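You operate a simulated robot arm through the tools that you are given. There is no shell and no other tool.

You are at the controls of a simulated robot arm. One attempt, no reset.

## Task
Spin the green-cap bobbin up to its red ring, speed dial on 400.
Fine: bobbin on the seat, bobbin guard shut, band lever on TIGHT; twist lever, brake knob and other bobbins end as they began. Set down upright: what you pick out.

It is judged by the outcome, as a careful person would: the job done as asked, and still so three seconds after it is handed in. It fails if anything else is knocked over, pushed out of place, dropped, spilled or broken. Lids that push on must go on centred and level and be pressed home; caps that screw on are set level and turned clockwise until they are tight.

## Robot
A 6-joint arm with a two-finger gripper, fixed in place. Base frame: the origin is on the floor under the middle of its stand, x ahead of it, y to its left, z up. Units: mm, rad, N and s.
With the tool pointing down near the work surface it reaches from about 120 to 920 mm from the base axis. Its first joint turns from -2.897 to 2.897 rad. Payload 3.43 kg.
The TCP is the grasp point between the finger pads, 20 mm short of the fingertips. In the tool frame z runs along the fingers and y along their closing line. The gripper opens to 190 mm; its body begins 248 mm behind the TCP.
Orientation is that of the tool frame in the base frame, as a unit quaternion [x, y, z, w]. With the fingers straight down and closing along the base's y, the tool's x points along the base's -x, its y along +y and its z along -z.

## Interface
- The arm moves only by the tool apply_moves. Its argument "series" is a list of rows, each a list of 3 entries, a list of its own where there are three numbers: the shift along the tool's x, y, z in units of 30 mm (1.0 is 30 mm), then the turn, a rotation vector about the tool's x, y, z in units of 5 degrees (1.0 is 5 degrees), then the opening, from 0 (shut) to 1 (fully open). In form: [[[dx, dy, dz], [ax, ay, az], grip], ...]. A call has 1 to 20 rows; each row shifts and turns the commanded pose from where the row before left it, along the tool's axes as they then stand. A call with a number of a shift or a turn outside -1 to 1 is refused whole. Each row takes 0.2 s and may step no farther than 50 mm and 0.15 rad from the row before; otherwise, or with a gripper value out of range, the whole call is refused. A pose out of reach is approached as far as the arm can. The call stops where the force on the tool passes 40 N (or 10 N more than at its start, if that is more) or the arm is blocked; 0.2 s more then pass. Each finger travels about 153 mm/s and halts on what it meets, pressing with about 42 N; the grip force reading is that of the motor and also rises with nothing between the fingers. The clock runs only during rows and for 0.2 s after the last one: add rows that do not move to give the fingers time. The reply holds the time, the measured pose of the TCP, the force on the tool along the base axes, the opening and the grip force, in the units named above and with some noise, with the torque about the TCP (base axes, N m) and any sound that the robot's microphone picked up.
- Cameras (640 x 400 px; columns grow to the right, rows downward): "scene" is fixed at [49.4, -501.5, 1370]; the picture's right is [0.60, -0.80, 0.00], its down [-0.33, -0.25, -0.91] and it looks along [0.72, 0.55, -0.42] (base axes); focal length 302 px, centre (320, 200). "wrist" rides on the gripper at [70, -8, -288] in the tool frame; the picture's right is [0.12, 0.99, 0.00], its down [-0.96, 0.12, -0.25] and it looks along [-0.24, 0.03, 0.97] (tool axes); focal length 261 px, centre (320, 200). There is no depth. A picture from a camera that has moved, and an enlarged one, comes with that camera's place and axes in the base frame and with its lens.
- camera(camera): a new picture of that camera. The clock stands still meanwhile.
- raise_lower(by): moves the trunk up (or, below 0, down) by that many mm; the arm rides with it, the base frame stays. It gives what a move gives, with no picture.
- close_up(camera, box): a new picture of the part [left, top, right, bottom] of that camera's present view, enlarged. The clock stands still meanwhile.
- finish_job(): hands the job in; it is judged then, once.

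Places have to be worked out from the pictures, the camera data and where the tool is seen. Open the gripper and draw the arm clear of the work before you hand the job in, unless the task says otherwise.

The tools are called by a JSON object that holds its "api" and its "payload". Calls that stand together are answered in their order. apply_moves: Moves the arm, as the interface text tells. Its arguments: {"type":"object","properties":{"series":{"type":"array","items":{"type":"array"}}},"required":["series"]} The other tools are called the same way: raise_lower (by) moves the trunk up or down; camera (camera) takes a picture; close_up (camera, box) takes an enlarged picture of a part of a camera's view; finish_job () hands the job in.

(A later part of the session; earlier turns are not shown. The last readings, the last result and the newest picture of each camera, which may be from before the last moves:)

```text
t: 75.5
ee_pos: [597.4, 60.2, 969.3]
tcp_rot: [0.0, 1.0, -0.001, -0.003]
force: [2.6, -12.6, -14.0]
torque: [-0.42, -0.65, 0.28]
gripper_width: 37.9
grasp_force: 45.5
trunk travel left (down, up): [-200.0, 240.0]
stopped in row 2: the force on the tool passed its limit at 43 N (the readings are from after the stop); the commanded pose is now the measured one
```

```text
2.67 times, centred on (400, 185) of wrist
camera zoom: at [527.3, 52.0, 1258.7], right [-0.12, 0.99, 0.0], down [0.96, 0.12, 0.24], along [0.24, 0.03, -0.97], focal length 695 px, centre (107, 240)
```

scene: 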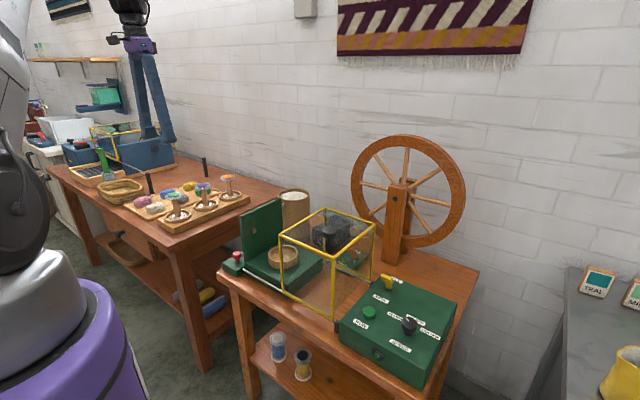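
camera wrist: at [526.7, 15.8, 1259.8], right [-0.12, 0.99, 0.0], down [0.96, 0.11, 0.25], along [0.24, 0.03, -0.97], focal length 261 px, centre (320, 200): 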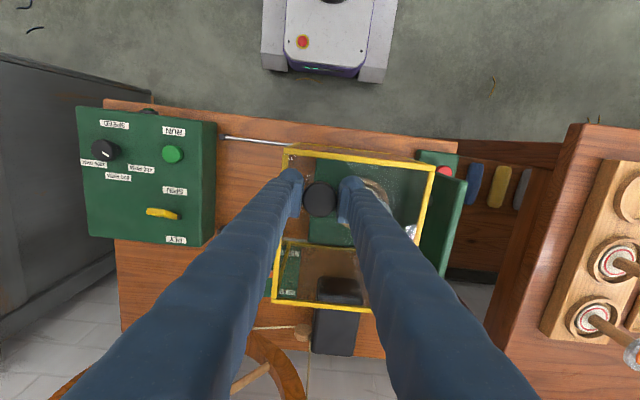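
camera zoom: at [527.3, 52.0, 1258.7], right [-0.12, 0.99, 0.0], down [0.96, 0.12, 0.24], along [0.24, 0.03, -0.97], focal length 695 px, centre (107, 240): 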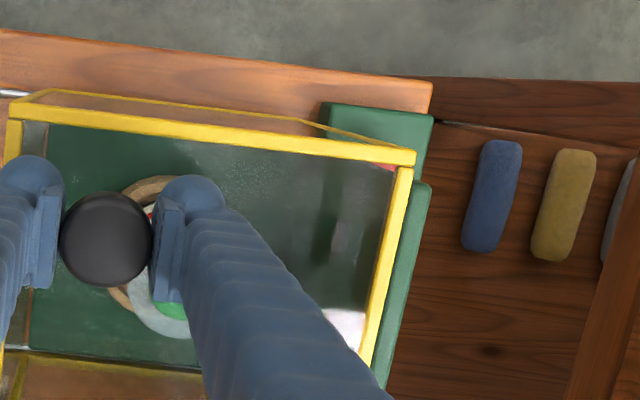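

The guard hit its stop firmly at 43 N, so it is shut. I'll open the fingers and rise straight up.

{"api": "apply_moves", "payload": {"series": [[[0, 0, 0], [0, 0, 0], 0.42], [[0, 0, 0], [0, 0, 0], 0.42], [[0, 0, -0.5], [0, 0, 0], 0.42], [[0, 0, -1], [0, 0, 0], 0.42], [[0, 0, -1], [0, 0, 0], 0.42], [[0, 0, -1], [0, 0, 0], 0.42], [[0, 0, 0], [0, 0, 0], 0.42]]}}

{"api": "close_up", "payload": {"camera": "scene", "box": [220, 160, 340, 290]}}

{"api": "camera", "payload": {"camera": "wrist"}}

```text
t: 77.1
ee_pos: [597.4, 61.4, 1075.2]
tcp_rot: [0.001, 1.0, -0.001, -0.002]
force: [1.1, 0.4, 0.5]
torque: [0.03, -0.02, 0.0]
gripper_width: 79.6
grasp_force: 0.1
trunk travel left (down, up): [-200.0, 240.0]
```

```text
3.08 times, centred on (280, 225) of scene
camera zoom: at [49.4, -501.5, 1370.0], right [0.6, -0.8, 0.0], down [-0.33, -0.25, -0.91], along [0.72, 0.55, -0.42], focal length 928 px, centre (443, 123)
```

zoom: 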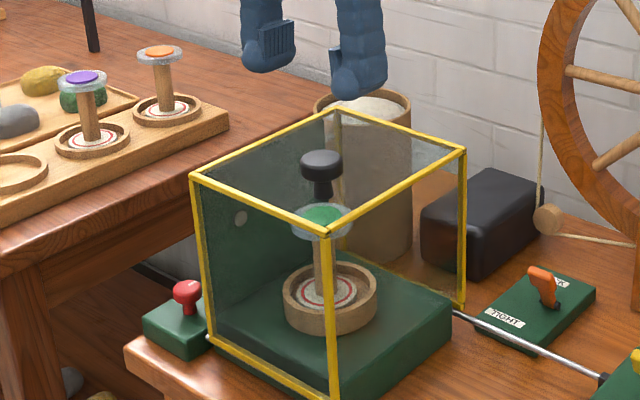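

```text
taken
camera wrist: at [526.4, 53.1, 1363.5], right [-0.12, 0.99, 0.0], down [0.96, 0.12, 0.24], along [0.24, 0.03, -0.97], focal length 261 px, centre (320, 200)
```

wrist: 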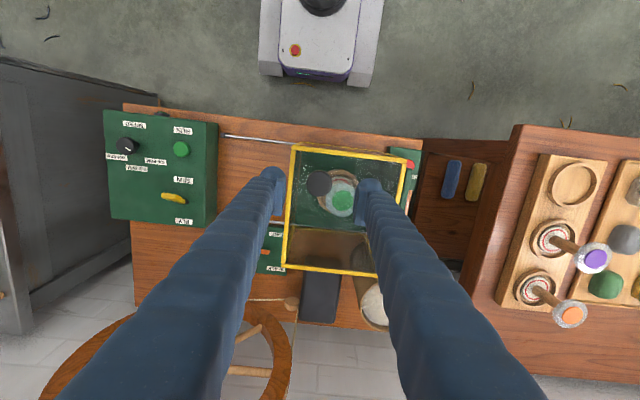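

The guard is shut and the bobbin and its red ring are visible through the glass. Next I'll move the closed fingers above the RUN button near (593, -246).

{"api": "apply_moves", "payload": {"series": [[[0, -0.93, 0], [0, 0, 0], 0.0], [[0, -0.93, 0], [0, 0, 0], 0.0], [[0, -0.93, 0], [0, 0, 0], 0.0], [[0, -0.93, 0], [0, 0, 0], 0.0], [[0, -0.93, 0], [0, 0, 0], 0.0], [[0, -0.93, 0], [0, 0, 0], 0.0], [[0, -0.93, 0], [0, 0, 0], 0.0], [[0, -0.93, 0], [0, 0, 0], 0.0], [[0.05, -0.93, 0], [0, 0, 0], 0.0], [[0.05, -0.93, 0], [0, 0, 0], 0.0], [[0.05, -0.93, 0], [0, 0, 0], 0.0], [[0, 0, 1], [0, 0, 0], 0.0], [[0, 0, 1], [0, 0, 0], 0.0], [[0, 0, 1], [0, 0, 0], 0.0], [[0, 0, 1], [0, 0, 0], 0.0], [[0, 0, 1], [0, 0, 0], 0.0], [[0, 0, 1], [0, 0, 0], 0.0], [[0, 0, 0], [0, 0, 0], 0.0]]}}

{"api": "camera", "payload": {"camera": "wrist"}}

{"api": "camera", "payload": {"camera": "scene"}}

```text
t: 80.9
ee_pos: [592.9, -245.8, 896.2]
tcp_rot: [0.001, 1.0, -0.001, -0.002]
force: [1.0, 0.4, -0.8]
torque: [0.04, 0.02, 0.01]
gripper_width: 0.2
grasp_force: 34.1
trunk travel left (down, up): [-200.0, 240.0]
```

```text
taken
camera wrist: at [521.7, -253.8, 1184.1], right [-0.12, 0.99, 0.0], down [0.96, 0.11, 0.24], along [0.24, 0.03, -0.97], focal length 261 px, centre (320, 200)
```

wrist: 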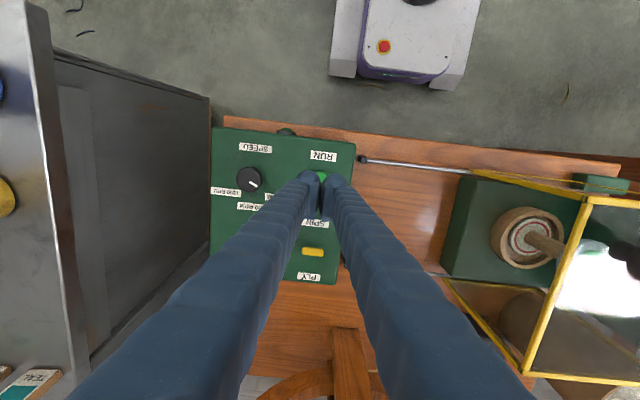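

```text
taken
```

scene: 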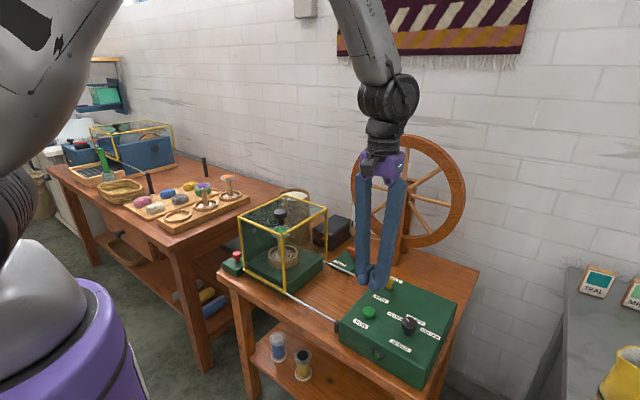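

Both cameras can see the bobbin from here. I'll check the button alignment and take baseline views of the bobbin and the lamp.

{"api": "close_up", "payload": {"camera": "wrist", "box": [270, 130, 370, 220]}}

{"api": "close_up", "payload": {"camera": "wrist", "box": [470, 180, 630, 290]}}

{"api": "close_up", "payload": {"camera": "scene", "box": [330, 260, 450, 370]}}

{"api": "close_up", "payload": {"camera": "scene", "box": [250, 210, 320, 280]}}

```text
4.44 times, centred on (320, 175) of wrist
camera zoom: at [521.7, -253.8, 1184.1], right [-0.12, 0.99, 0.0], down [0.96, 0.11, 0.24], along [0.24, 0.03, -0.97], focal length 1158 px, centre (320, 311)
```

zoom: 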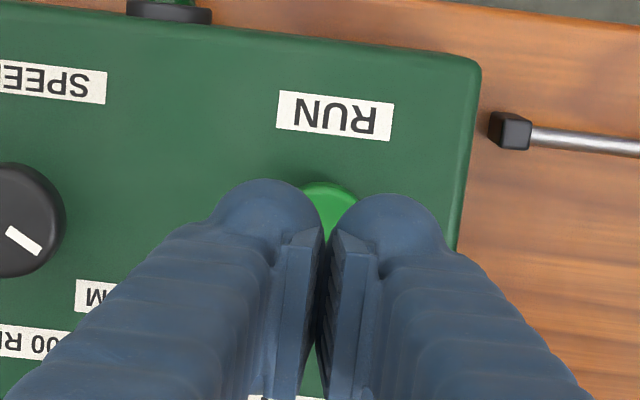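

```text
3.64 times, centred on (550, 235) of wrist
camera zoom: at [521.7, -253.8, 1184.1], right [-0.12, 0.99, 0.0], down [0.96, 0.11, 0.24], along [0.24, 0.03, -0.97], focal length 948 px, centre (-516, 73)
```

zoom: 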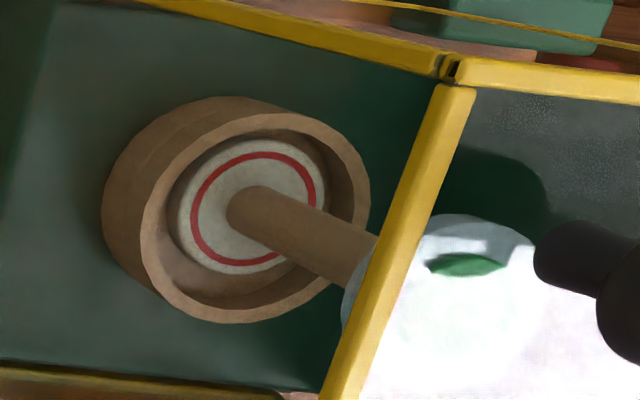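

```text
3.64 times, centred on (390, 315) of scene
camera zoom: at [49.4, -501.5, 1370.0], right [0.6, -0.8, 0.0], down [-0.33, -0.25, -0.91], along [0.72, 0.55, -0.42], focal length 1097 px, centre (66, -218)
```

zoom: 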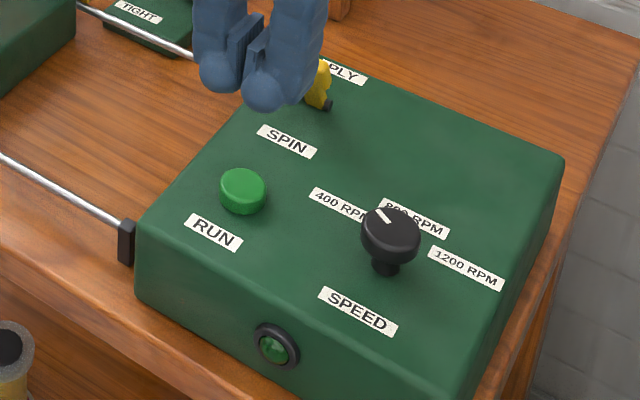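

```text
5.71 times, centred on (285, 245) of scene
camera zoom: at [49.4, -501.5, 1370.0], right [0.6, -0.8, 0.0], down [-0.33, -0.25, -0.91], along [0.72, 0.55, -0.42], focal length 1723 px, centre (520, -57)
```

zoom: 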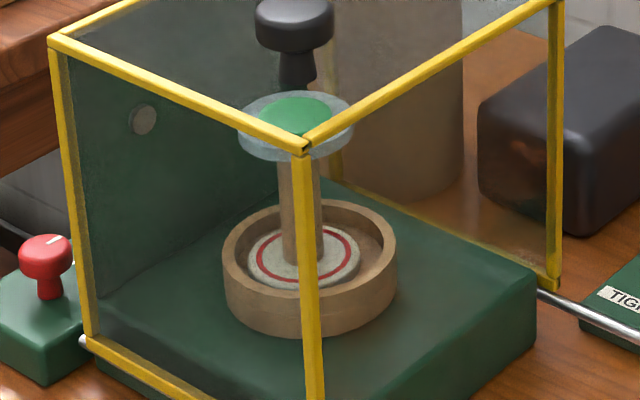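

Everything is ready: dial at 400, band TIGHT, guard shut. I'll descend to just above the RUN button.

{"api": "apply_moves", "payload": {"series": [[[0, 0, 0.9], [0, 0, 0], 0.0], [[0, 0, 0.9], [0, 0, 0], 0.0], [[0, 0, 0.8], [0, 0, 0], 0.0], [[0, 0, 0], [0, 0, 0], 0.0]]}}

{"api": "close_up", "payload": {"camera": "scene", "box": [330, 260, 450, 370]}}

{"api": "camera", "payload": {"camera": "wrist"}}

```text
t: 81.9
ee_pos: [590.8, -247.9, 819.9]
tcp_rot: [0.0, 1.0, -0.001, -0.002]
force: [0.2, 0.0, 0.1]
torque: [0.03, 0.0, -0.02]
gripper_width: 0.4
grasp_force: 34.4
trunk travel left (down, up): [-200.0, 240.0]
```

```text
3.64 times, centred on (390, 315) of scene
camera zoom: at [49.4, -501.5, 1370.0], right [0.6, -0.8, 0.0], down [-0.33, -0.25, -0.91], along [0.72, 0.55, -0.42], focal length 1097 px, centre (66, -218)
```

zoom: 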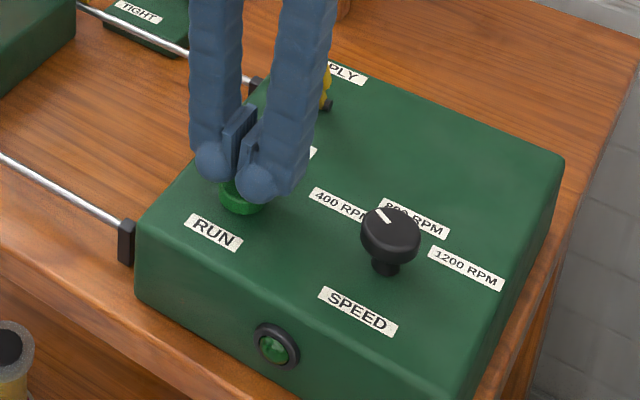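

```text
taken
camera wrist: at [521.2, -255.6, 1107.7], right [-0.12, 0.99, 0.0], down [0.96, 0.11, 0.24], along [0.24, 0.03, -0.97], focal length 261 px, centre (320, 200)
```

wrist: 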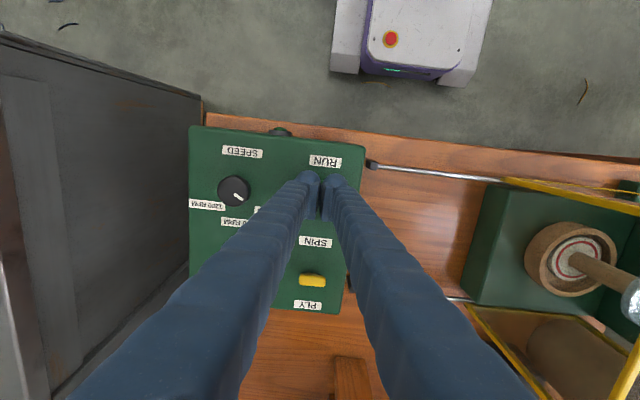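

The fingertips are about 15 mm above the button. I'll press down in small steps.

{"api": "apply_moves", "payload": {"series": [[[0, 0.03, 0.35], [0, 0, 0], 0.0], [[0, 0, 0.12], [0, 0, 0], 0.0], [[0, 0, 0.08], [0, 0, 0], 0.0]]}}

{"api": "close_up", "payload": {"camera": "scene", "box": [330, 260, 450, 370]}}

```text
t: 82.7
ee_pos: [591.6, -245.2, 804.0]
tcp_rot: [0.001, 1.0, -0.001, -0.002]
force: [0.4, -0.6, 2.0]
torque: [0.01, -0.03, -0.02]
gripper_width: 6.2
grasp_force: 34.4
trunk travel left (down, up): [-200.0, 240.0]
heard: click
```

```text
3.64 times, centred on (390, 315) of scene
camera zoom: at [49.4, -501.5, 1370.0], right [0.6, -0.8, 0.0], down [-0.33, -0.25, -0.91], along [0.72, 0.55, -0.42], focal length 1097 px, centre (66, -218)
```

zoom: 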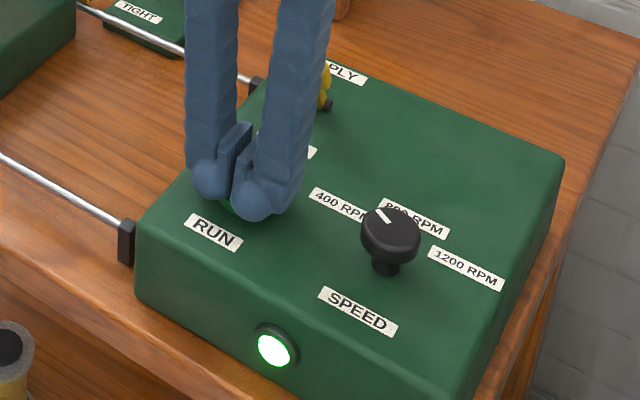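

There was a click and the lamp is lit, so it's running. I'll check the bobbin's state now, before moving anything.

{"api": "close_up", "payload": {"camera": "scene", "box": [250, 210, 320, 280]}}

{"api": "close_up", "payload": {"camera": "wrist", "box": [480, 180, 640, 320]}}

```text
5.71 times, centred on (285, 245) of scene
camera zoom: at [49.4, -501.5, 1370.0], right [0.6, -0.8, 0.0], down [-0.33, -0.25, -0.91], along [0.72, 0.55, -0.42], focal length 1723 px, centre (520, -57)
```

zoom: 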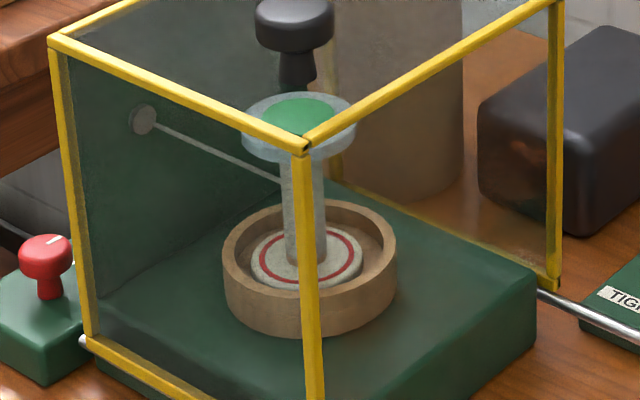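

```text
2.86 times, centred on (560, 250) of wrist
camera zoom: at [520.8, -253.2, 1090.7], right [-0.12, 0.99, 0.0], down [0.96, 0.11, 0.24], along [0.24, 0.03, -0.97], focal length 745 px, centre (-366, 57)
```

zoom: 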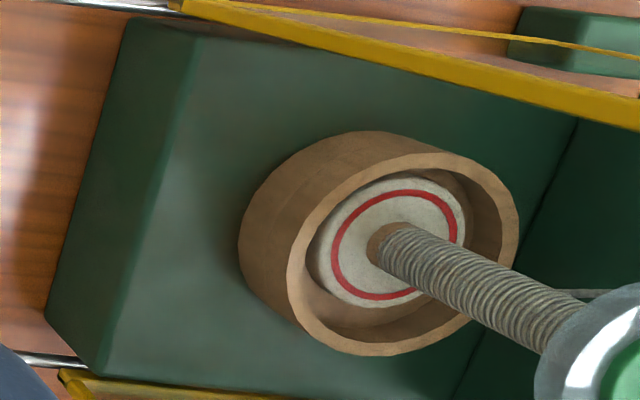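

Grey yarn is winding onto the stem, still thin. I'll lift off the button slightly to learn whether it keeps running.

{"api": "apply_moves", "payload": {"series": [[[0, 0, -0.35], [0, 0, 0], 0.0]]}}

{"api": "close_up", "payload": {"camera": "scene", "box": [330, 260, 450, 370]}}

{"api": "close_up", "payload": {"camera": "wrist", "box": [480, 180, 640, 320]}}

```text
t: 83.1
ee_pos: [591.3, -244.9, 814.0]
tcp_rot: [0.001, 1.0, -0.001, -0.002]
force: [-0.1, 0.6, 0.7]
torque: [0.0, 0.04, 0.0]
gripper_width: 0.0
grasp_force: 34.2
trunk travel left (down, up): [-200.0, 240.0]
```

```text
3.64 times, centred on (390, 315) of scene
camera zoom: at [49.4, -501.5, 1370.0], right [0.6, -0.8, 0.0], down [-0.33, -0.25, -0.91], along [0.72, 0.55, -0.42], focal length 1097 px, centre (66, -218)
```

zoom: 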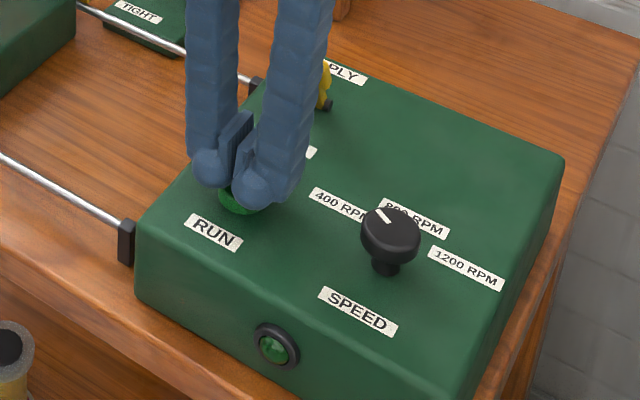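

```text
2.86 times, centred on (560, 250) of wrist
camera zoom: at [520.9, -253.1, 1100.7], right [-0.12, 0.99, 0.0], down [0.96, 0.11, 0.24], along [0.24, 0.03, -0.97], focal length 745 px, centre (-366, 57)
```

zoom: 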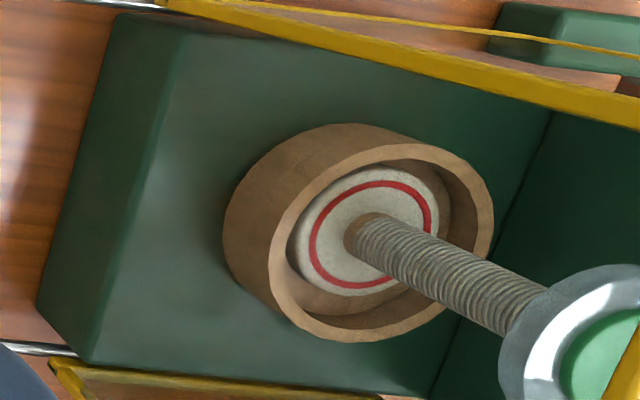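

The lamp went off, so RUN is hold-to-run, which gives good control. I'll press again and hold for about a second to gauge the winding rate.

{"api": "apply_moves", "payload": {"series": [[[0, 0, 0.37], [0, 0, 0], 0.0], [[0, 0, 0], [0, 0, 0], 0.0], [[0, 0, 0], [0, 0, 0], 0.0], [[0, 0, 0], [0, 0, 0], 0.0], [[0, 0, 0], [0, 0, 0], 0.0]]}}

{"api": "close_up", "payload": {"camera": "wrist", "box": [480, 180, 640, 320]}}

{"api": "close_up", "payload": {"camera": "scene", "box": [250, 210, 320, 280]}}

```text
t: 84.3
ee_pos: [591.6, -245.7, 800.7]
tcp_rot: [0.002, 1.0, -0.001, -0.002]
force: [-0.1, 0.6, 2.3]
torque: [-0.01, 0.02, -0.03]
gripper_width: 6.0
grasp_force: 34.8
trunk travel left (down, up): [-200.0, 240.0]
heard: click
```

```text
2.86 times, centred on (560, 250) of wrist
camera zoom: at [520.8, -253.1, 1088.9], right [-0.12, 0.99, 0.0], down [0.96, 0.11, 0.24], along [0.24, 0.03, -0.97], focal length 745 px, centre (-366, 57)
```

zoom: 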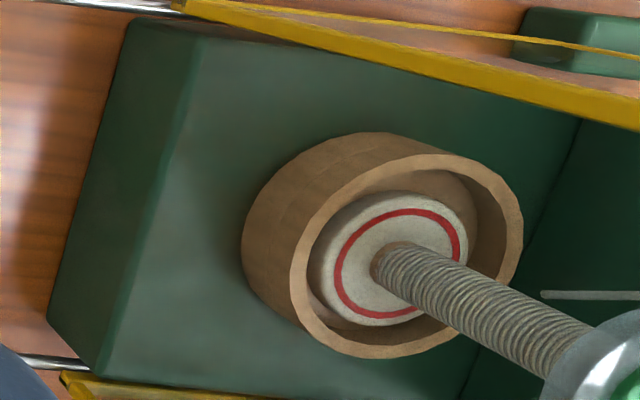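

```text
5.71 times, centred on (285, 245) of scene
camera zoom: at [49.4, -501.5, 1370.0], right [0.6, -0.8, 0.0], down [-0.33, -0.25, -0.91], along [0.72, 0.55, -0.42], focal length 1723 px, centre (520, -57)
```

zoom: 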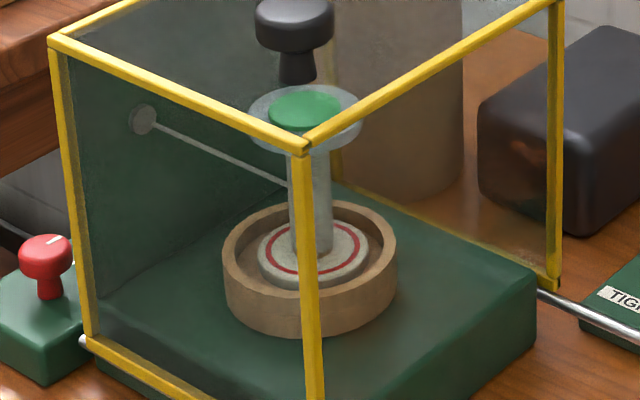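

The bobbin seems to have shifted a few millimetres in the dish while running. I'll advance only one short step while holding and compare.

{"api": "apply_moves", "payload": {"series": [[[0, 0, 0], [0, 0, 0], 0.0]]}}

{"api": "close_up", "payload": {"camera": "scene", "box": [250, 210, 320, 280]}}

{"api": "close_up", "payload": {"camera": "wrist", "box": [480, 180, 640, 320]}}

```text
t: 84.7
ee_pos: [592.0, -245.0, 801.3]
tcp_rot: [0.001, 1.0, -0.001, -0.001]
force: [-0.4, -0.1, 2.7]
torque: [0.05, -0.02, 0.04]
gripper_width: 6.2
grasp_force: 34.3
trunk travel left (down, up): [-200.0, 240.0]
```

```text
5.71 times, centred on (285, 245) of scene
camera zoom: at [49.4, -501.5, 1370.0], right [0.6, -0.8, 0.0], down [-0.33, -0.25, -0.91], along [0.72, 0.55, -0.42], focal length 1723 px, centre (520, -57)
```

zoom: 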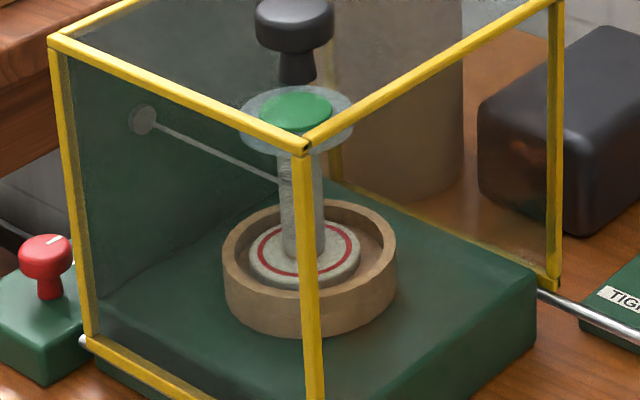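

```text
2.86 times, centred on (560, 250) of wrist
camera zoom: at [520.8, -253.1, 1088.9], right [-0.12, 0.99, 0.0], down [0.96, 0.11, 0.24], along [0.24, 0.03, -0.97], focal length 745 px, centre (-366, 57)
```

zoom: 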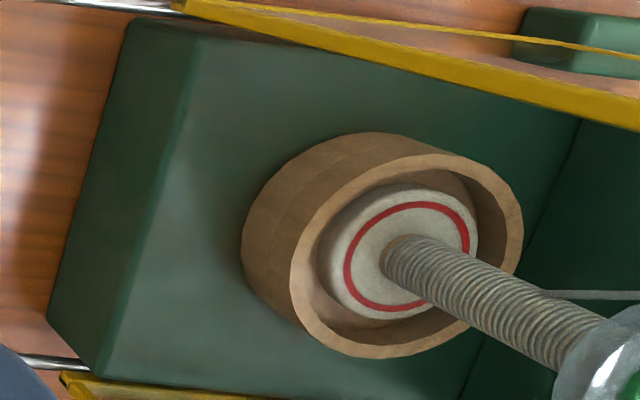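

It wanders a few millimetres inside the rim but stays upright, and the package is growing slowly. I'll hold for about 1.6 s more and recheck.

{"api": "apply_moves", "payload": {"series": [[[0, 0, 0], [0, 0, 0], 0.0], [[0, 0, 0], [0, 0, 0], 0.0], [[0, 0, 0], [0, 0, 0], 0.0], [[0, 0, 0], [0, 0, 0], 0.0], [[0, 0, 0], [0, 0, 0], 0.0], [[0, 0, 0], [0, 0, 0], 0.0], [[0, 0, 0], [0, 0, 0], 0.0]]}}

{"api": "close_up", "payload": {"camera": "scene", "box": [250, 210, 320, 280]}}

{"api": "close_up", "payload": {"camera": "wrist", "box": [480, 180, 640, 320]}}

```text
t: 86.3
ee_pos: [590.9, -244.8, 800.3]
tcp_rot: [0.002, 1.0, -0.001, -0.002]
force: [-0.9, 0.7, 4.0]
torque: [0.0, 0.0, -0.04]
gripper_width: 6.1
grasp_force: 34.7
trunk travel left (down, up): [-200.0, 240.0]
```

```text
5.71 times, centred on (285, 245) of scene
camera zoom: at [49.4, -501.5, 1370.0], right [0.6, -0.8, 0.0], down [-0.33, -0.25, -0.91], along [0.72, 0.55, -0.42], focal length 1723 px, centre (520, -57)
```

zoom: 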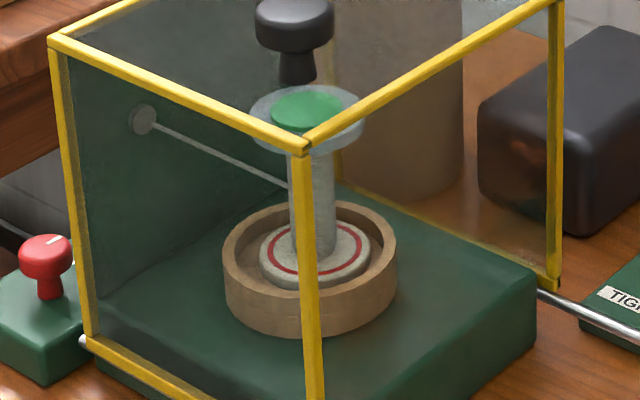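

```text
2.86 times, centred on (560, 250) of wrist
camera zoom: at [520.8, -253.1, 1088.9], right [-0.12, 0.99, 0.0], down [0.96, 0.11, 0.24], along [0.24, 0.03, -0.97], focal length 745 px, centre (-366, 57)
```

zoom: 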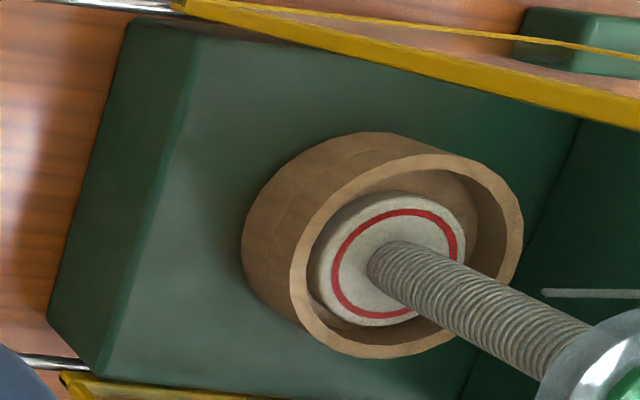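

The motion stays bounded, the bobbin is upright and the package is growing. I'll hold for another 3 s.

{"api": "apply_moves", "payload": {"series": [[[0, 0, 0], [0, 0, 0], 0.0], [[0, 0, 0], [0, 0, 0], 0.0], [[0, 0, 0], [0, 0, 0], 0.0], [[0, 0, 0], [0, 0, 0], 0.0], [[0, 0, 0], [0, 0, 0], 0.0], [[0, 0, 0], [0, 0, 0], 0.0], [[0, 0, 0], [0, 0, 0], 0.0], [[0, 0, 0], [0, 0, 0], 0.0], [[0, 0, 0], [0, 0, 0], 0.0], [[0, 0, 0], [0, 0, 0], 0.0], [[0, 0, 0], [0, 0, 0], 0.0], [[0, 0, 0], [0, 0, 0], 0.0], [[0, 0, 0], [0, 0, 0], 0.0], [[0, 0, 0], [0, 0, 0], 0.0]]}}

{"api": "close_up", "payload": {"camera": "scene", "box": [250, 210, 320, 280]}}

{"api": "close_up", "payload": {"camera": "wrist", "box": [480, 180, 640, 320]}}

```text
t: 89.3
ee_pos: [591.7, -245.5, 800.7]
tcp_rot: [0.0, 1.0, -0.001, -0.002]
force: [0.2, -0.5, 4.0]
torque: [0.06, -0.03, -0.02]
gripper_width: 5.8
grasp_force: 34.3
trunk travel left (down, up): [-200.0, 240.0]
```

```text
5.71 times, centred on (285, 245) of scene
camera zoom: at [49.4, -501.5, 1370.0], right [0.6, -0.8, 0.0], down [-0.33, -0.25, -0.91], along [0.72, 0.55, -0.42], focal length 1723 px, centre (520, -57)
```

zoom: 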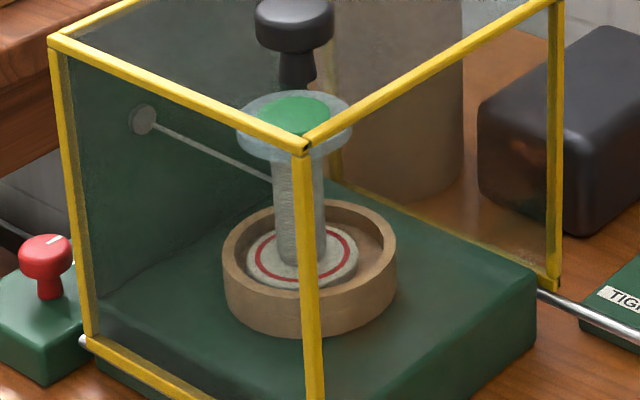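

```text
2.86 times, centred on (560, 250) of wrist
camera zoom: at [520.9, -253.1, 1088.9], right [-0.12, 0.99, 0.0], down [0.96, 0.11, 0.24], along [0.24, 0.03, -0.97], focal length 745 px, centre (-366, 57)
```

zoom: 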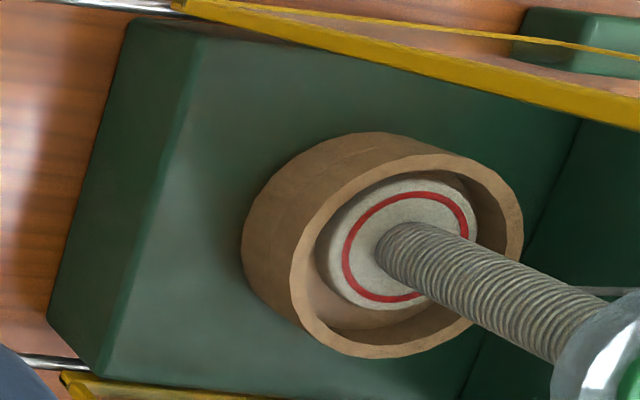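

The package is at about 53 px against a ring of about 96 px in the scene view, so it needs maybe 25–40 s more. I'll hold another 4 s.

{"api": "apply_moves", "payload": {"series": [[[0, 0, 0], [0, 0, 0], 0.0], [[0, 0, 0], [0, 0, 0], 0.0], [[0, 0, 0], [0, 0, 0], 0.0], [[0, 0, 0], [0, 0, 0], 0.0], [[0, 0, 0], [0, 0, 0], 0.0], [[0, 0, 0], [0, 0, 0], 0.0], [[0, 0, 0], [0, 0, 0], 0.0], [[0, 0, 0], [0, 0, 0], 0.0], [[0, 0, 0], [0, 0, 0], 0.0], [[0, 0, 0], [0, 0, 0], 0.0], [[0, 0, 0], [0, 0, 0], 0.0], [[0, 0, 0], [0, 0, 0], 0.0], [[0, 0, 0], [0, 0, 0], 0.0], [[0, 0, 0], [0, 0, 0], 0.0], [[0, 0, 0], [0, 0, 0], 0.0], [[0, 0, 0], [0, 0, 0], 0.0], [[0, 0, 0], [0, 0, 0], 0.0], [[0, 0, 0], [0, 0, 0], 0.0], [[0, 0, 0], [0, 0, 0], 0.0]]}}

{"api": "close_up", "payload": {"camera": "scene", "box": [250, 210, 320, 280]}}

{"api": "close_up", "payload": {"camera": "wrist", "box": [480, 180, 640, 320]}}

```text
t: 93.3
ee_pos: [590.6, -245.2, 800.2]
tcp_rot: [0.0, 1.0, -0.001, -0.002]
force: [0.4, 0.7, 3.8]
torque: [0.0, 0.0, 0.03]
gripper_width: 6.1
grasp_force: 34.5
trunk travel left (down, up): [-200.0, 240.0]
```

```text
5.71 times, centred on (285, 245) of scene
camera zoom: at [49.4, -501.5, 1370.0], right [0.6, -0.8, 0.0], down [-0.33, -0.25, -0.91], along [0.72, 0.55, -0.42], focal length 1723 px, centre (520, -57)
```

zoom: 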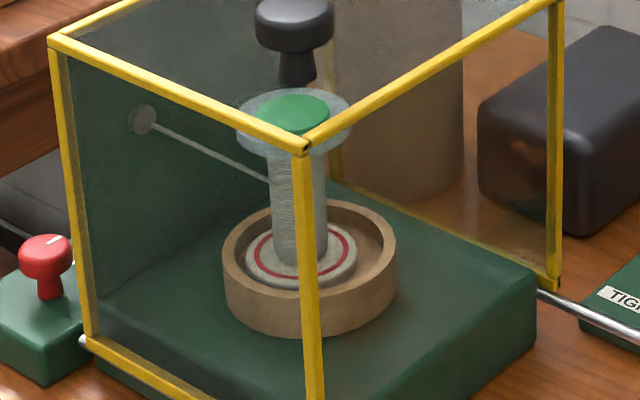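

```text
2.86 times, centred on (560, 250) of wrist
camera zoom: at [520.9, -253.1, 1088.9], right [-0.12, 0.99, 0.0], down [0.96, 0.11, 0.24], along [0.24, 0.03, -0.97], focal length 745 px, centre (-366, 57)
```

zoom: 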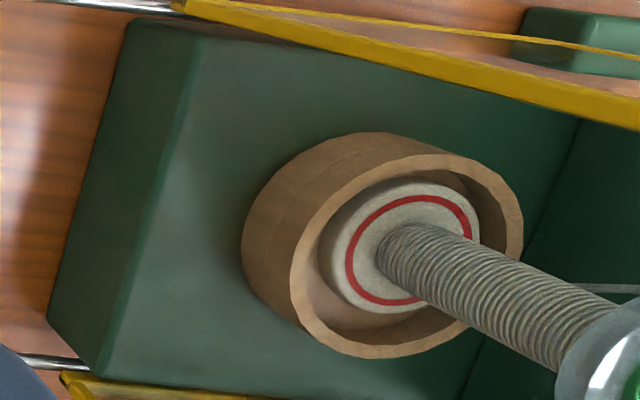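

The package is now about 59 px of the 96 px ring, growing roughly 1.4 px/s. I'll hold about 8 s more.

{"api": "apply_moves", "payload": {"series": [[[0, 0, 0], [0, 0, 0], 0.0], [[0, 0, 0], [0, 0, 0], 0.0], [[0, 0, 0], [0, 0, 0], 0.0], [[0, 0, 0], [0, 0, 0], 0.0], [[0, 0, 0], [0, 0, 0], 0.0], [[0, 0, 0], [0, 0, 0], 0.0], [[0, 0, 0], [0, 0, 0], 0.0], [[0, 0, 0], [0, 0, 0], 0.0], [[0, 0, 0], [0, 0, 0], 0.0], [[0, 0, 0], [0, 0, 0], 0.0], [[0, 0, 0], [0, 0, 0], 0.0], [[0, 0, 0], [0, 0, 0], 0.0], [[0, 0, 0], [0, 0, 0], 0.0], [[0, 0, 0], [0, 0, 0], 0.0], [[0, 0, 0], [0, 0, 0], 0.0], [[0, 0, 0], [0, 0, 0], 0.0], [[0, 0, 0], [0, 0, 0], 0.0], [[0, 0, 0], [0, 0, 0], 0.0], [[0, 0, 0], [0, 0, 0], 0.0]]}}

{"api": "apply_moves", "payload": {"series": [[[0, 0, 0], [0, 0, 0], 0.0], [[0, 0, 0], [0, 0, 0], 0.0], [[0, 0, 0], [0, 0, 0], 0.0], [[0, 0, 0], [0, 0, 0], 0.0], [[0, 0, 0], [0, 0, 0], 0.0], [[0, 0, 0], [0, 0, 0], 0.0], [[0, 0, 0], [0, 0, 0], 0.0], [[0, 0, 0], [0, 0, 0], 0.0], [[0, 0, 0], [0, 0, 0], 0.0], [[0, 0, 0], [0, 0, 0], 0.0], [[0, 0, 0], [0, 0, 0], 0.0], [[0, 0, 0], [0, 0, 0], 0.0], [[0, 0, 0], [0, 0, 0], 0.0], [[0, 0, 0], [0, 0, 0], 0.0], [[0, 0, 0], [0, 0, 0], 0.0], [[0, 0, 0], [0, 0, 0], 0.0], [[0, 0, 0], [0, 0, 0], 0.0], [[0, 0, 0], [0, 0, 0], 0.0], [[0, 0, 0], [0, 0, 0], 0.0]]}}

{"api": "close_up", "payload": {"camera": "scene", "box": [250, 210, 320, 280]}}

{"api": "close_up", "payload": {"camera": "wrist", "box": [480, 180, 640, 320]}}

```text
t: 97.3
ee_pos: [590.3, -245.1, 801.8]
tcp_rot: [0.0, 1.0, 0.0, -0.002]
force: [-0.5, -0.5, 3.4]
torque: [0.0, 0.0, 0.02]
gripper_width: 6.1
grasp_force: 33.9
trunk travel left (down, up): [-200.0, 240.0]
```

```text
t: 101.3
ee_pos: [592.3, -244.5, 801.1]
tcp_rot: [0.001, 1.0, -0.001, -0.001]
force: [-0.1, -0.5, 2.5]
torque: [-0.02, 0.0, -0.02]
gripper_width: 6.0
grasp_force: 34.4
trunk travel left (down, up): [-200.0, 240.0]
```

```text
5.71 times, centred on (285, 245) of scene
camera zoom: at [49.4, -501.5, 1370.0], right [0.6, -0.8, 0.0], down [-0.33, -0.25, -0.91], along [0.72, 0.55, -0.42], focal length 1723 px, centre (520, -57)
```

zoom: 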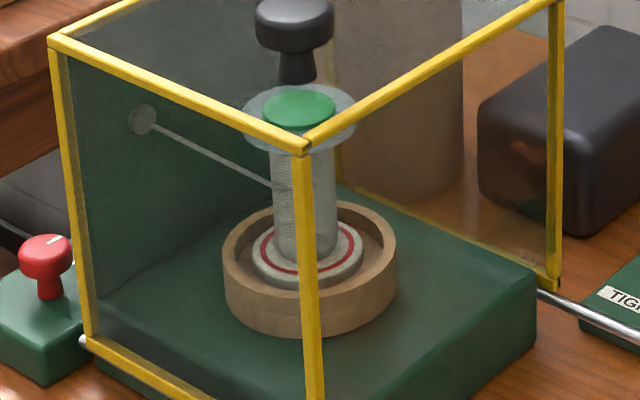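

```text
2.86 times, centred on (560, 250) of wrist
camera zoom: at [520.9, -253.1, 1088.9], right [-0.12, 0.99, 0.0], down [0.96, 0.11, 0.24], along [0.24, 0.03, -0.97], focal length 745 px, centre (-366, 57)
```

zoom: 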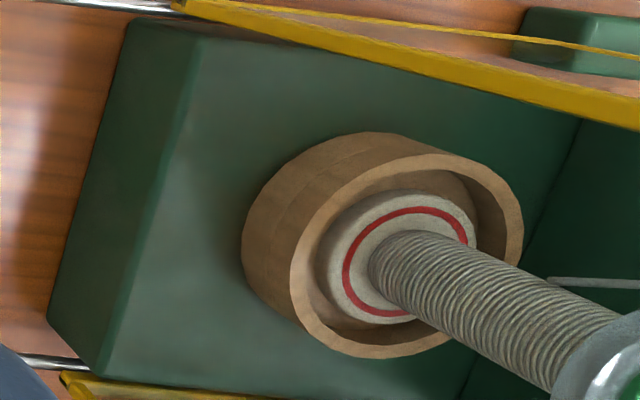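

The package is about 67 px of 96. By cross-section growth, roughly 30–35 s remain, so I'll hold about 12 s more and then look again.

{"api": "apply_moves", "payload": {"series": [[[0, 0, 0], [0, 0, 0], 0.0], [[0, 0, 0], [0, 0, 0], 0.0], [[0, 0, 0], [0, 0, 0], 0.0], [[0, 0, 0], [0, 0, 0], 0.0], [[0, 0, 0], [0, 0, 0], 0.0], [[0, 0, 0], [0, 0, 0], 0.0], [[0, 0, 0], [0, 0, 0], 0.0], [[0, 0, 0], [0, 0, 0], 0.0], [[0, 0, 0], [0, 0, 0], 0.0], [[0, 0, 0], [0, 0, 0], 0.0], [[0, 0, 0], [0, 0, 0], 0.0], [[0, 0, 0], [0, 0, 0], 0.0], [[0, 0, 0], [0, 0, 0], 0.0], [[0, 0, 0], [0, 0, 0], 0.0], [[0, 0, 0], [0, 0, 0], 0.0], [[0, 0, 0], [0, 0, 0], 0.0], [[0, 0, 0], [0, 0, 0], 0.0], [[0, 0, 0], [0, 0, 0], 0.0], [[0, 0, 0], [0, 0, 0], 0.0]]}}

{"api": "apply_moves", "payload": {"series": [[[0, 0, 0], [0, 0, 0], 0.0], [[0, 0, 0], [0, 0, 0], 0.0], [[0, 0, 0], [0, 0, 0], 0.0], [[0, 0, 0], [0, 0, 0], 0.0], [[0, 0, 0], [0, 0, 0], 0.0], [[0, 0, 0], [0, 0, 0], 0.0], [[0, 0, 0], [0, 0, 0], 0.0], [[0, 0, 0], [0, 0, 0], 0.0], [[0, 0, 0], [0, 0, 0], 0.0], [[0, 0, 0], [0, 0, 0], 0.0], [[0, 0, 0], [0, 0, 0], 0.0], [[0, 0, 0], [0, 0, 0], 0.0], [[0, 0, 0], [0, 0, 0], 0.0], [[0, 0, 0], [0, 0, 0], 0.0], [[0, 0, 0], [0, 0, 0], 0.0], [[0, 0, 0], [0, 0, 0], 0.0], [[0, 0, 0], [0, 0, 0], 0.0], [[0, 0, 0], [0, 0, 0], 0.0], [[0, 0, 0], [0, 0, 0], 0.0]]}}

{"api": "apply_moves", "payload": {"series": [[[0, 0, 0], [0, 0, 0], 0.0], [[0, 0, 0], [0, 0, 0], 0.0], [[0, 0, 0], [0, 0, 0], 0.0], [[0, 0, 0], [0, 0, 0], 0.0], [[0, 0, 0], [0, 0, 0], 0.0], [[0, 0, 0], [0, 0, 0], 0.0], [[0, 0, 0], [0, 0, 0], 0.0], [[0, 0, 0], [0, 0, 0], 0.0], [[0, 0, 0], [0, 0, 0], 0.0], [[0, 0, 0], [0, 0, 0], 0.0], [[0, 0, 0], [0, 0, 0], 0.0], [[0, 0, 0], [0, 0, 0], 0.0], [[0, 0, 0], [0, 0, 0], 0.0], [[0, 0, 0], [0, 0, 0], 0.0], [[0, 0, 0], [0, 0, 0], 0.0], [[0, 0, 0], [0, 0, 0], 0.0], [[0, 0, 0], [0, 0, 0], 0.0], [[0, 0, 0], [0, 0, 0], 0.0], [[0, 0, 0], [0, 0, 0], 0.0]]}}

{"api": "close_up", "payload": {"camera": "scene", "box": [250, 210, 320, 280]}}

{"api": "close_up", "payload": {"camera": "wrist", "box": [480, 180, 640, 320]}}

```text
t: 105.3
ee_pos: [592.1, -246.4, 800.5]
tcp_rot: [0.001, 1.0, -0.002, -0.001]
force: [0.6, -0.6, 2.4]
torque: [0.02, -0.03, -0.03]
gripper_width: 5.9
grasp_force: 34.6
trunk travel left (down, up): [-200.0, 240.0]
```

```text
t: 109.3
ee_pos: [592.3, -245.8, 800.4]
tcp_rot: [0.001, 1.0, -0.001, -0.002]
force: [0.0, -0.3, 3.2]
torque: [0.02, -0.02, 0.0]
gripper_width: 6.0
grasp_force: 34.3
trunk travel left (down, up): [-200.0, 240.0]
```

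```text
t: 113.3
ee_pos: [592.1, -245.0, 800.5]
tcp_rot: [0.001, 1.0, -0.001, -0.001]
force: [0.3, 0.2, 3.4]
torque: [-0.02, -0.01, 0.03]
gripper_width: 5.7
grasp_force: 33.8
trunk travel left (down, up): [-200.0, 240.0]
```

```text
5.71 times, centred on (285, 245) of scene
camera zoom: at [49.4, -501.5, 1370.0], right [0.6, -0.8, 0.0], down [-0.33, -0.25, -0.91], along [0.72, 0.55, -0.42], focal length 1723 px, centre (520, -57)
```

zoom: 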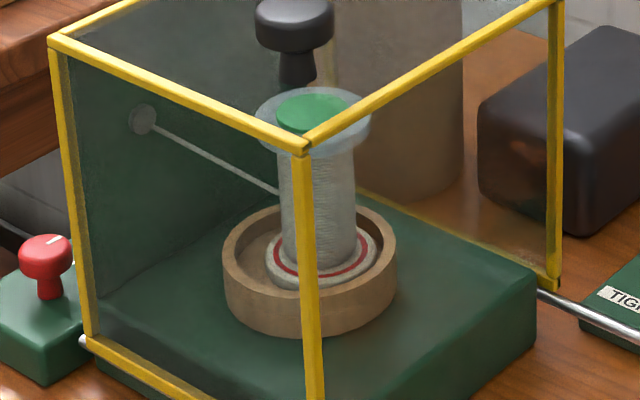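

```text
2.86 times, centred on (560, 250) of wrist
camera zoom: at [520.9, -253.1, 1088.9], right [-0.12, 0.99, 0.0], down [0.96, 0.11, 0.24], along [0.24, 0.03, -0.97], focal length 745 px, centre (-366, 57)
```

zoom: 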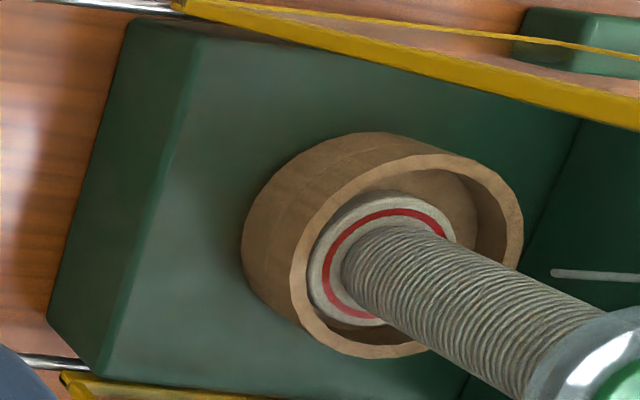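

The package is about 77 px of 97, and the flange is now near the dish wall but still upright. I'll continue in 4 s holds with checks.

{"api": "apply_moves", "payload": {"series": [[[0, 0, 0], [0, 0, 0], 0.0], [[0, 0, 0], [0, 0, 0], 0.0], [[0, 0, 0], [0, 0, 0], 0.0], [[0, 0, 0], [0, 0, 0], 0.0], [[0, 0, 0], [0, 0, 0], 0.0], [[0, 0, 0], [0, 0, 0], 0.0], [[0, 0, 0], [0, 0, 0], 0.0], [[0, 0, 0], [0, 0, 0], 0.0], [[0, 0, 0], [0, 0, 0], 0.0], [[0, 0, 0], [0, 0, 0], 0.0], [[0, 0, 0], [0, 0, 0], 0.0], [[0, 0, 0], [0, 0, 0], 0.0], [[0, 0, 0], [0, 0, 0], 0.0], [[0, 0, 0], [0, 0, 0], 0.0], [[0, 0, 0], [0, 0, 0], 0.0], [[0, 0, 0], [0, 0, 0], 0.0], [[0, 0, 0], [0, 0, 0], 0.0], [[0, 0, 0], [0, 0, 0], 0.0], [[0, 0, 0], [0, 0, 0], 0.0]]}}

{"api": "close_up", "payload": {"camera": "scene", "box": [250, 210, 320, 280]}}

{"api": "close_up", "payload": {"camera": "wrist", "box": [480, 180, 640, 320]}}

```text
t: 117.3
ee_pos: [591.4, -245.1, 800.8]
tcp_rot: [0.001, 1.0, 0.0, -0.002]
force: [-0.1, 0.4, 3.0]
torque: [0.06, -0.01, 0.0]
gripper_width: 6.0
grasp_force: 35.0
trunk travel left (down, up): [-200.0, 240.0]
```

```text
5.71 times, centred on (285, 245) of scene
camera zoom: at [49.4, -501.5, 1370.0], right [0.6, -0.8, 0.0], down [-0.33, -0.25, -0.91], along [0.72, 0.55, -0.42], focal length 1723 px, centre (520, -57)
```

zoom: 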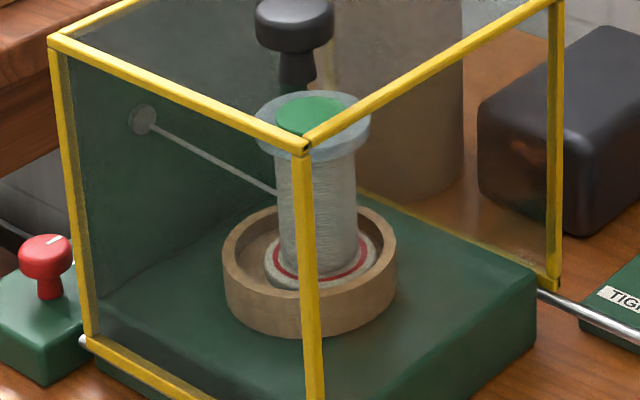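

```text
2.86 times, centred on (560, 250) of wrist
camera zoom: at [520.9, -253.1, 1088.9], right [-0.12, 0.99, 0.0], down [0.96, 0.11, 0.24], along [0.24, 0.03, -0.97], focal length 745 px, centre (-366, 57)
```

zoom: 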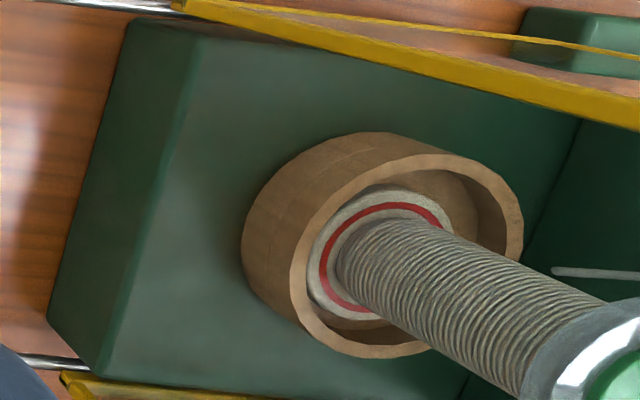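

The package is about 80–81 px and stable. I'll hold another 8 s.

{"api": "apply_moves", "payload": {"series": [[[0, 0, 0], [0, 0, 0], 0.0], [[0, 0, 0], [0, 0, 0], 0.0], [[0, 0, 0], [0, 0, 0], 0.0], [[0, 0, 0], [0, 0, 0], 0.0], [[0, 0, 0], [0, 0, 0], 0.0], [[0, 0, 0], [0, 0, 0], 0.0], [[0, 0, 0], [0, 0, 0], 0.0], [[0, 0, 0], [0, 0, 0], 0.0], [[0, 0, 0], [0, 0, 0], 0.0], [[0, 0, 0], [0, 0, 0], 0.0], [[0, 0, 0], [0, 0, 0], 0.0], [[0, 0, 0], [0, 0, 0], 0.0], [[0, 0, 0], [0, 0, 0], 0.0], [[0, 0, 0], [0, 0, 0], 0.0], [[0, 0, 0], [0, 0, 0], 0.0], [[0, 0, 0], [0, 0, 0], 0.0], [[0, 0, 0], [0, 0, 0], 0.0], [[0, 0, 0], [0, 0, 0], 0.0], [[0, 0, 0], [0, 0, 0], 0.0]]}}

{"api": "apply_moves", "payload": {"series": [[[0, 0, 0], [0, 0, 0], 0.0], [[0, 0, 0], [0, 0, 0], 0.0], [[0, 0, 0], [0, 0, 0], 0.0], [[0, 0, 0], [0, 0, 0], 0.0], [[0, 0, 0], [0, 0, 0], 0.0], [[0, 0, 0], [0, 0, 0], 0.0], [[0, 0, 0], [0, 0, 0], 0.0], [[0, 0, 0], [0, 0, 0], 0.0], [[0, 0, 0], [0, 0, 0], 0.0], [[0, 0, 0], [0, 0, 0], 0.0], [[0, 0, 0], [0, 0, 0], 0.0], [[0, 0, 0], [0, 0, 0], 0.0], [[0, 0, 0], [0, 0, 0], 0.0], [[0, 0, 0], [0, 0, 0], 0.0], [[0, 0, 0], [0, 0, 0], 0.0], [[0, 0, 0], [0, 0, 0], 0.0], [[0, 0, 0], [0, 0, 0], 0.0], [[0, 0, 0], [0, 0, 0], 0.0], [[0, 0, 0], [0, 0, 0], 0.0]]}}

{"api": "close_up", "payload": {"camera": "scene", "box": [250, 210, 320, 280]}}

{"api": "close_up", "payload": {"camera": "wrist", "box": [480, 180, 640, 320]}}

```text
t: 121.3
ee_pos: [591.5, -245.6, 800.8]
tcp_rot: [0.001, 1.0, -0.001, -0.001]
force: [0.7, -1.4, 3.5]
torque: [-0.01, -0.01, 0.01]
gripper_width: 6.0
grasp_force: 34.5
trunk travel left (down, up): [-200.0, 240.0]
```

```text
t: 125.3
ee_pos: [592.1, -244.3, 801.1]
tcp_rot: [0.001, 1.0, -0.001, -0.002]
force: [0.0, -0.1, 3.4]
torque: [0.03, -0.02, -0.03]
gripper_width: 6.2
grasp_force: 34.1
trunk travel left (down, up): [-200.0, 240.0]
```

```text
5.71 times, centred on (285, 245) of scene
camera zoom: at [49.4, -501.5, 1370.0], right [0.6, -0.8, 0.0], down [-0.33, -0.25, -0.91], along [0.72, 0.55, -0.42], focal length 1723 px, centre (520, -57)
```

zoom: 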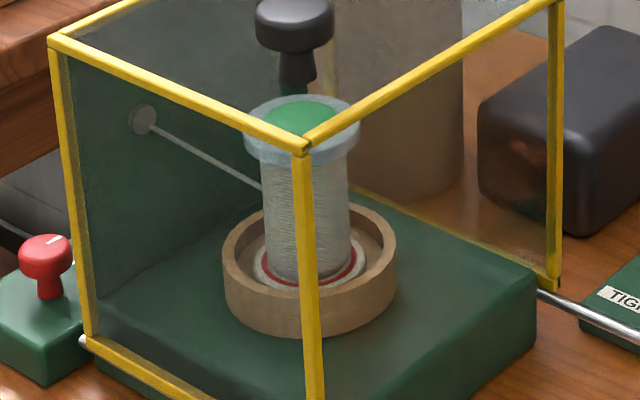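

```text
2.86 times, centred on (560, 250) of wrist
camera zoom: at [520.9, -253.1, 1088.9], right [-0.12, 0.99, 0.0], down [0.96, 0.11, 0.24], along [0.24, 0.03, -0.97], focal length 745 px, centre (-366, 57)
```

zoom: 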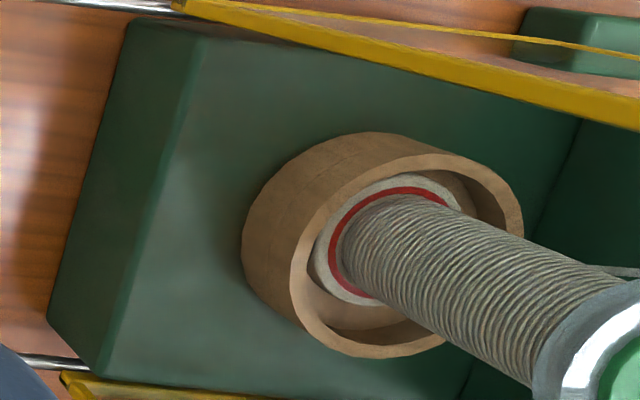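

The package edge is approaching the ring. I'll zoom in tightly on the flange in both views before going further.

{"api": "close_up", "payload": {"camera": "scene", "box": [270, 232, 300, 266]}}

{"api": "close_up", "payload": {"camera": "wrist", "box": [540, 215, 620, 285]}}

```text
11.76 times, centred on (285, 249) of scene
camera zoom: at [49.4, -501.5, 1370.0], right [0.6, -0.8, 0.0], down [-0.33, -0.25, -0.91], along [0.72, 0.55, -0.42], focal length 3548 px, centre (732, -376)
```

zoom: 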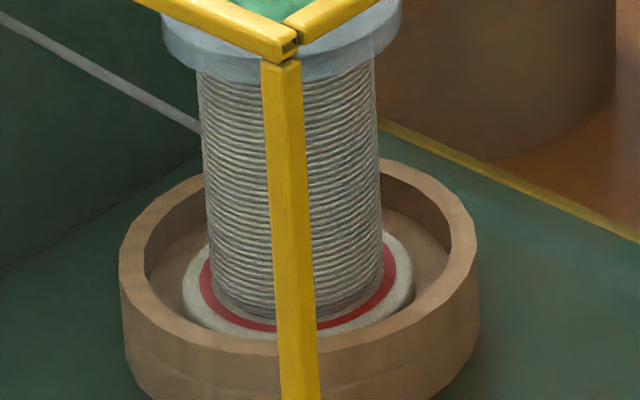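

```text
5.71 times, centred on (580, 250) of wrist
camera zoom: at [520.9, -253.1, 1088.9], right [-0.12, 0.99, 0.0], down [0.96, 0.11, 0.24], along [0.24, 0.03, -0.97], focal length 1489 px, centre (-1166, -86)
```

zoom: 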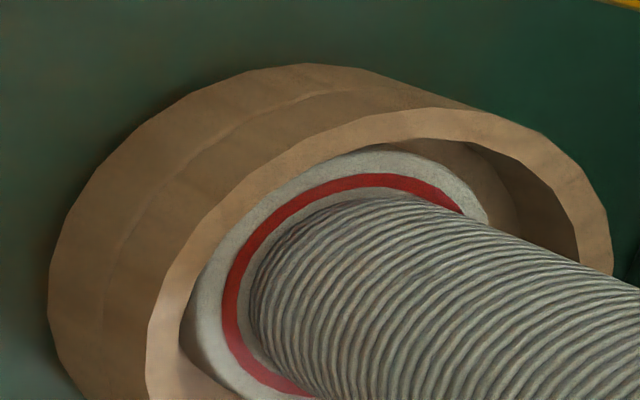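

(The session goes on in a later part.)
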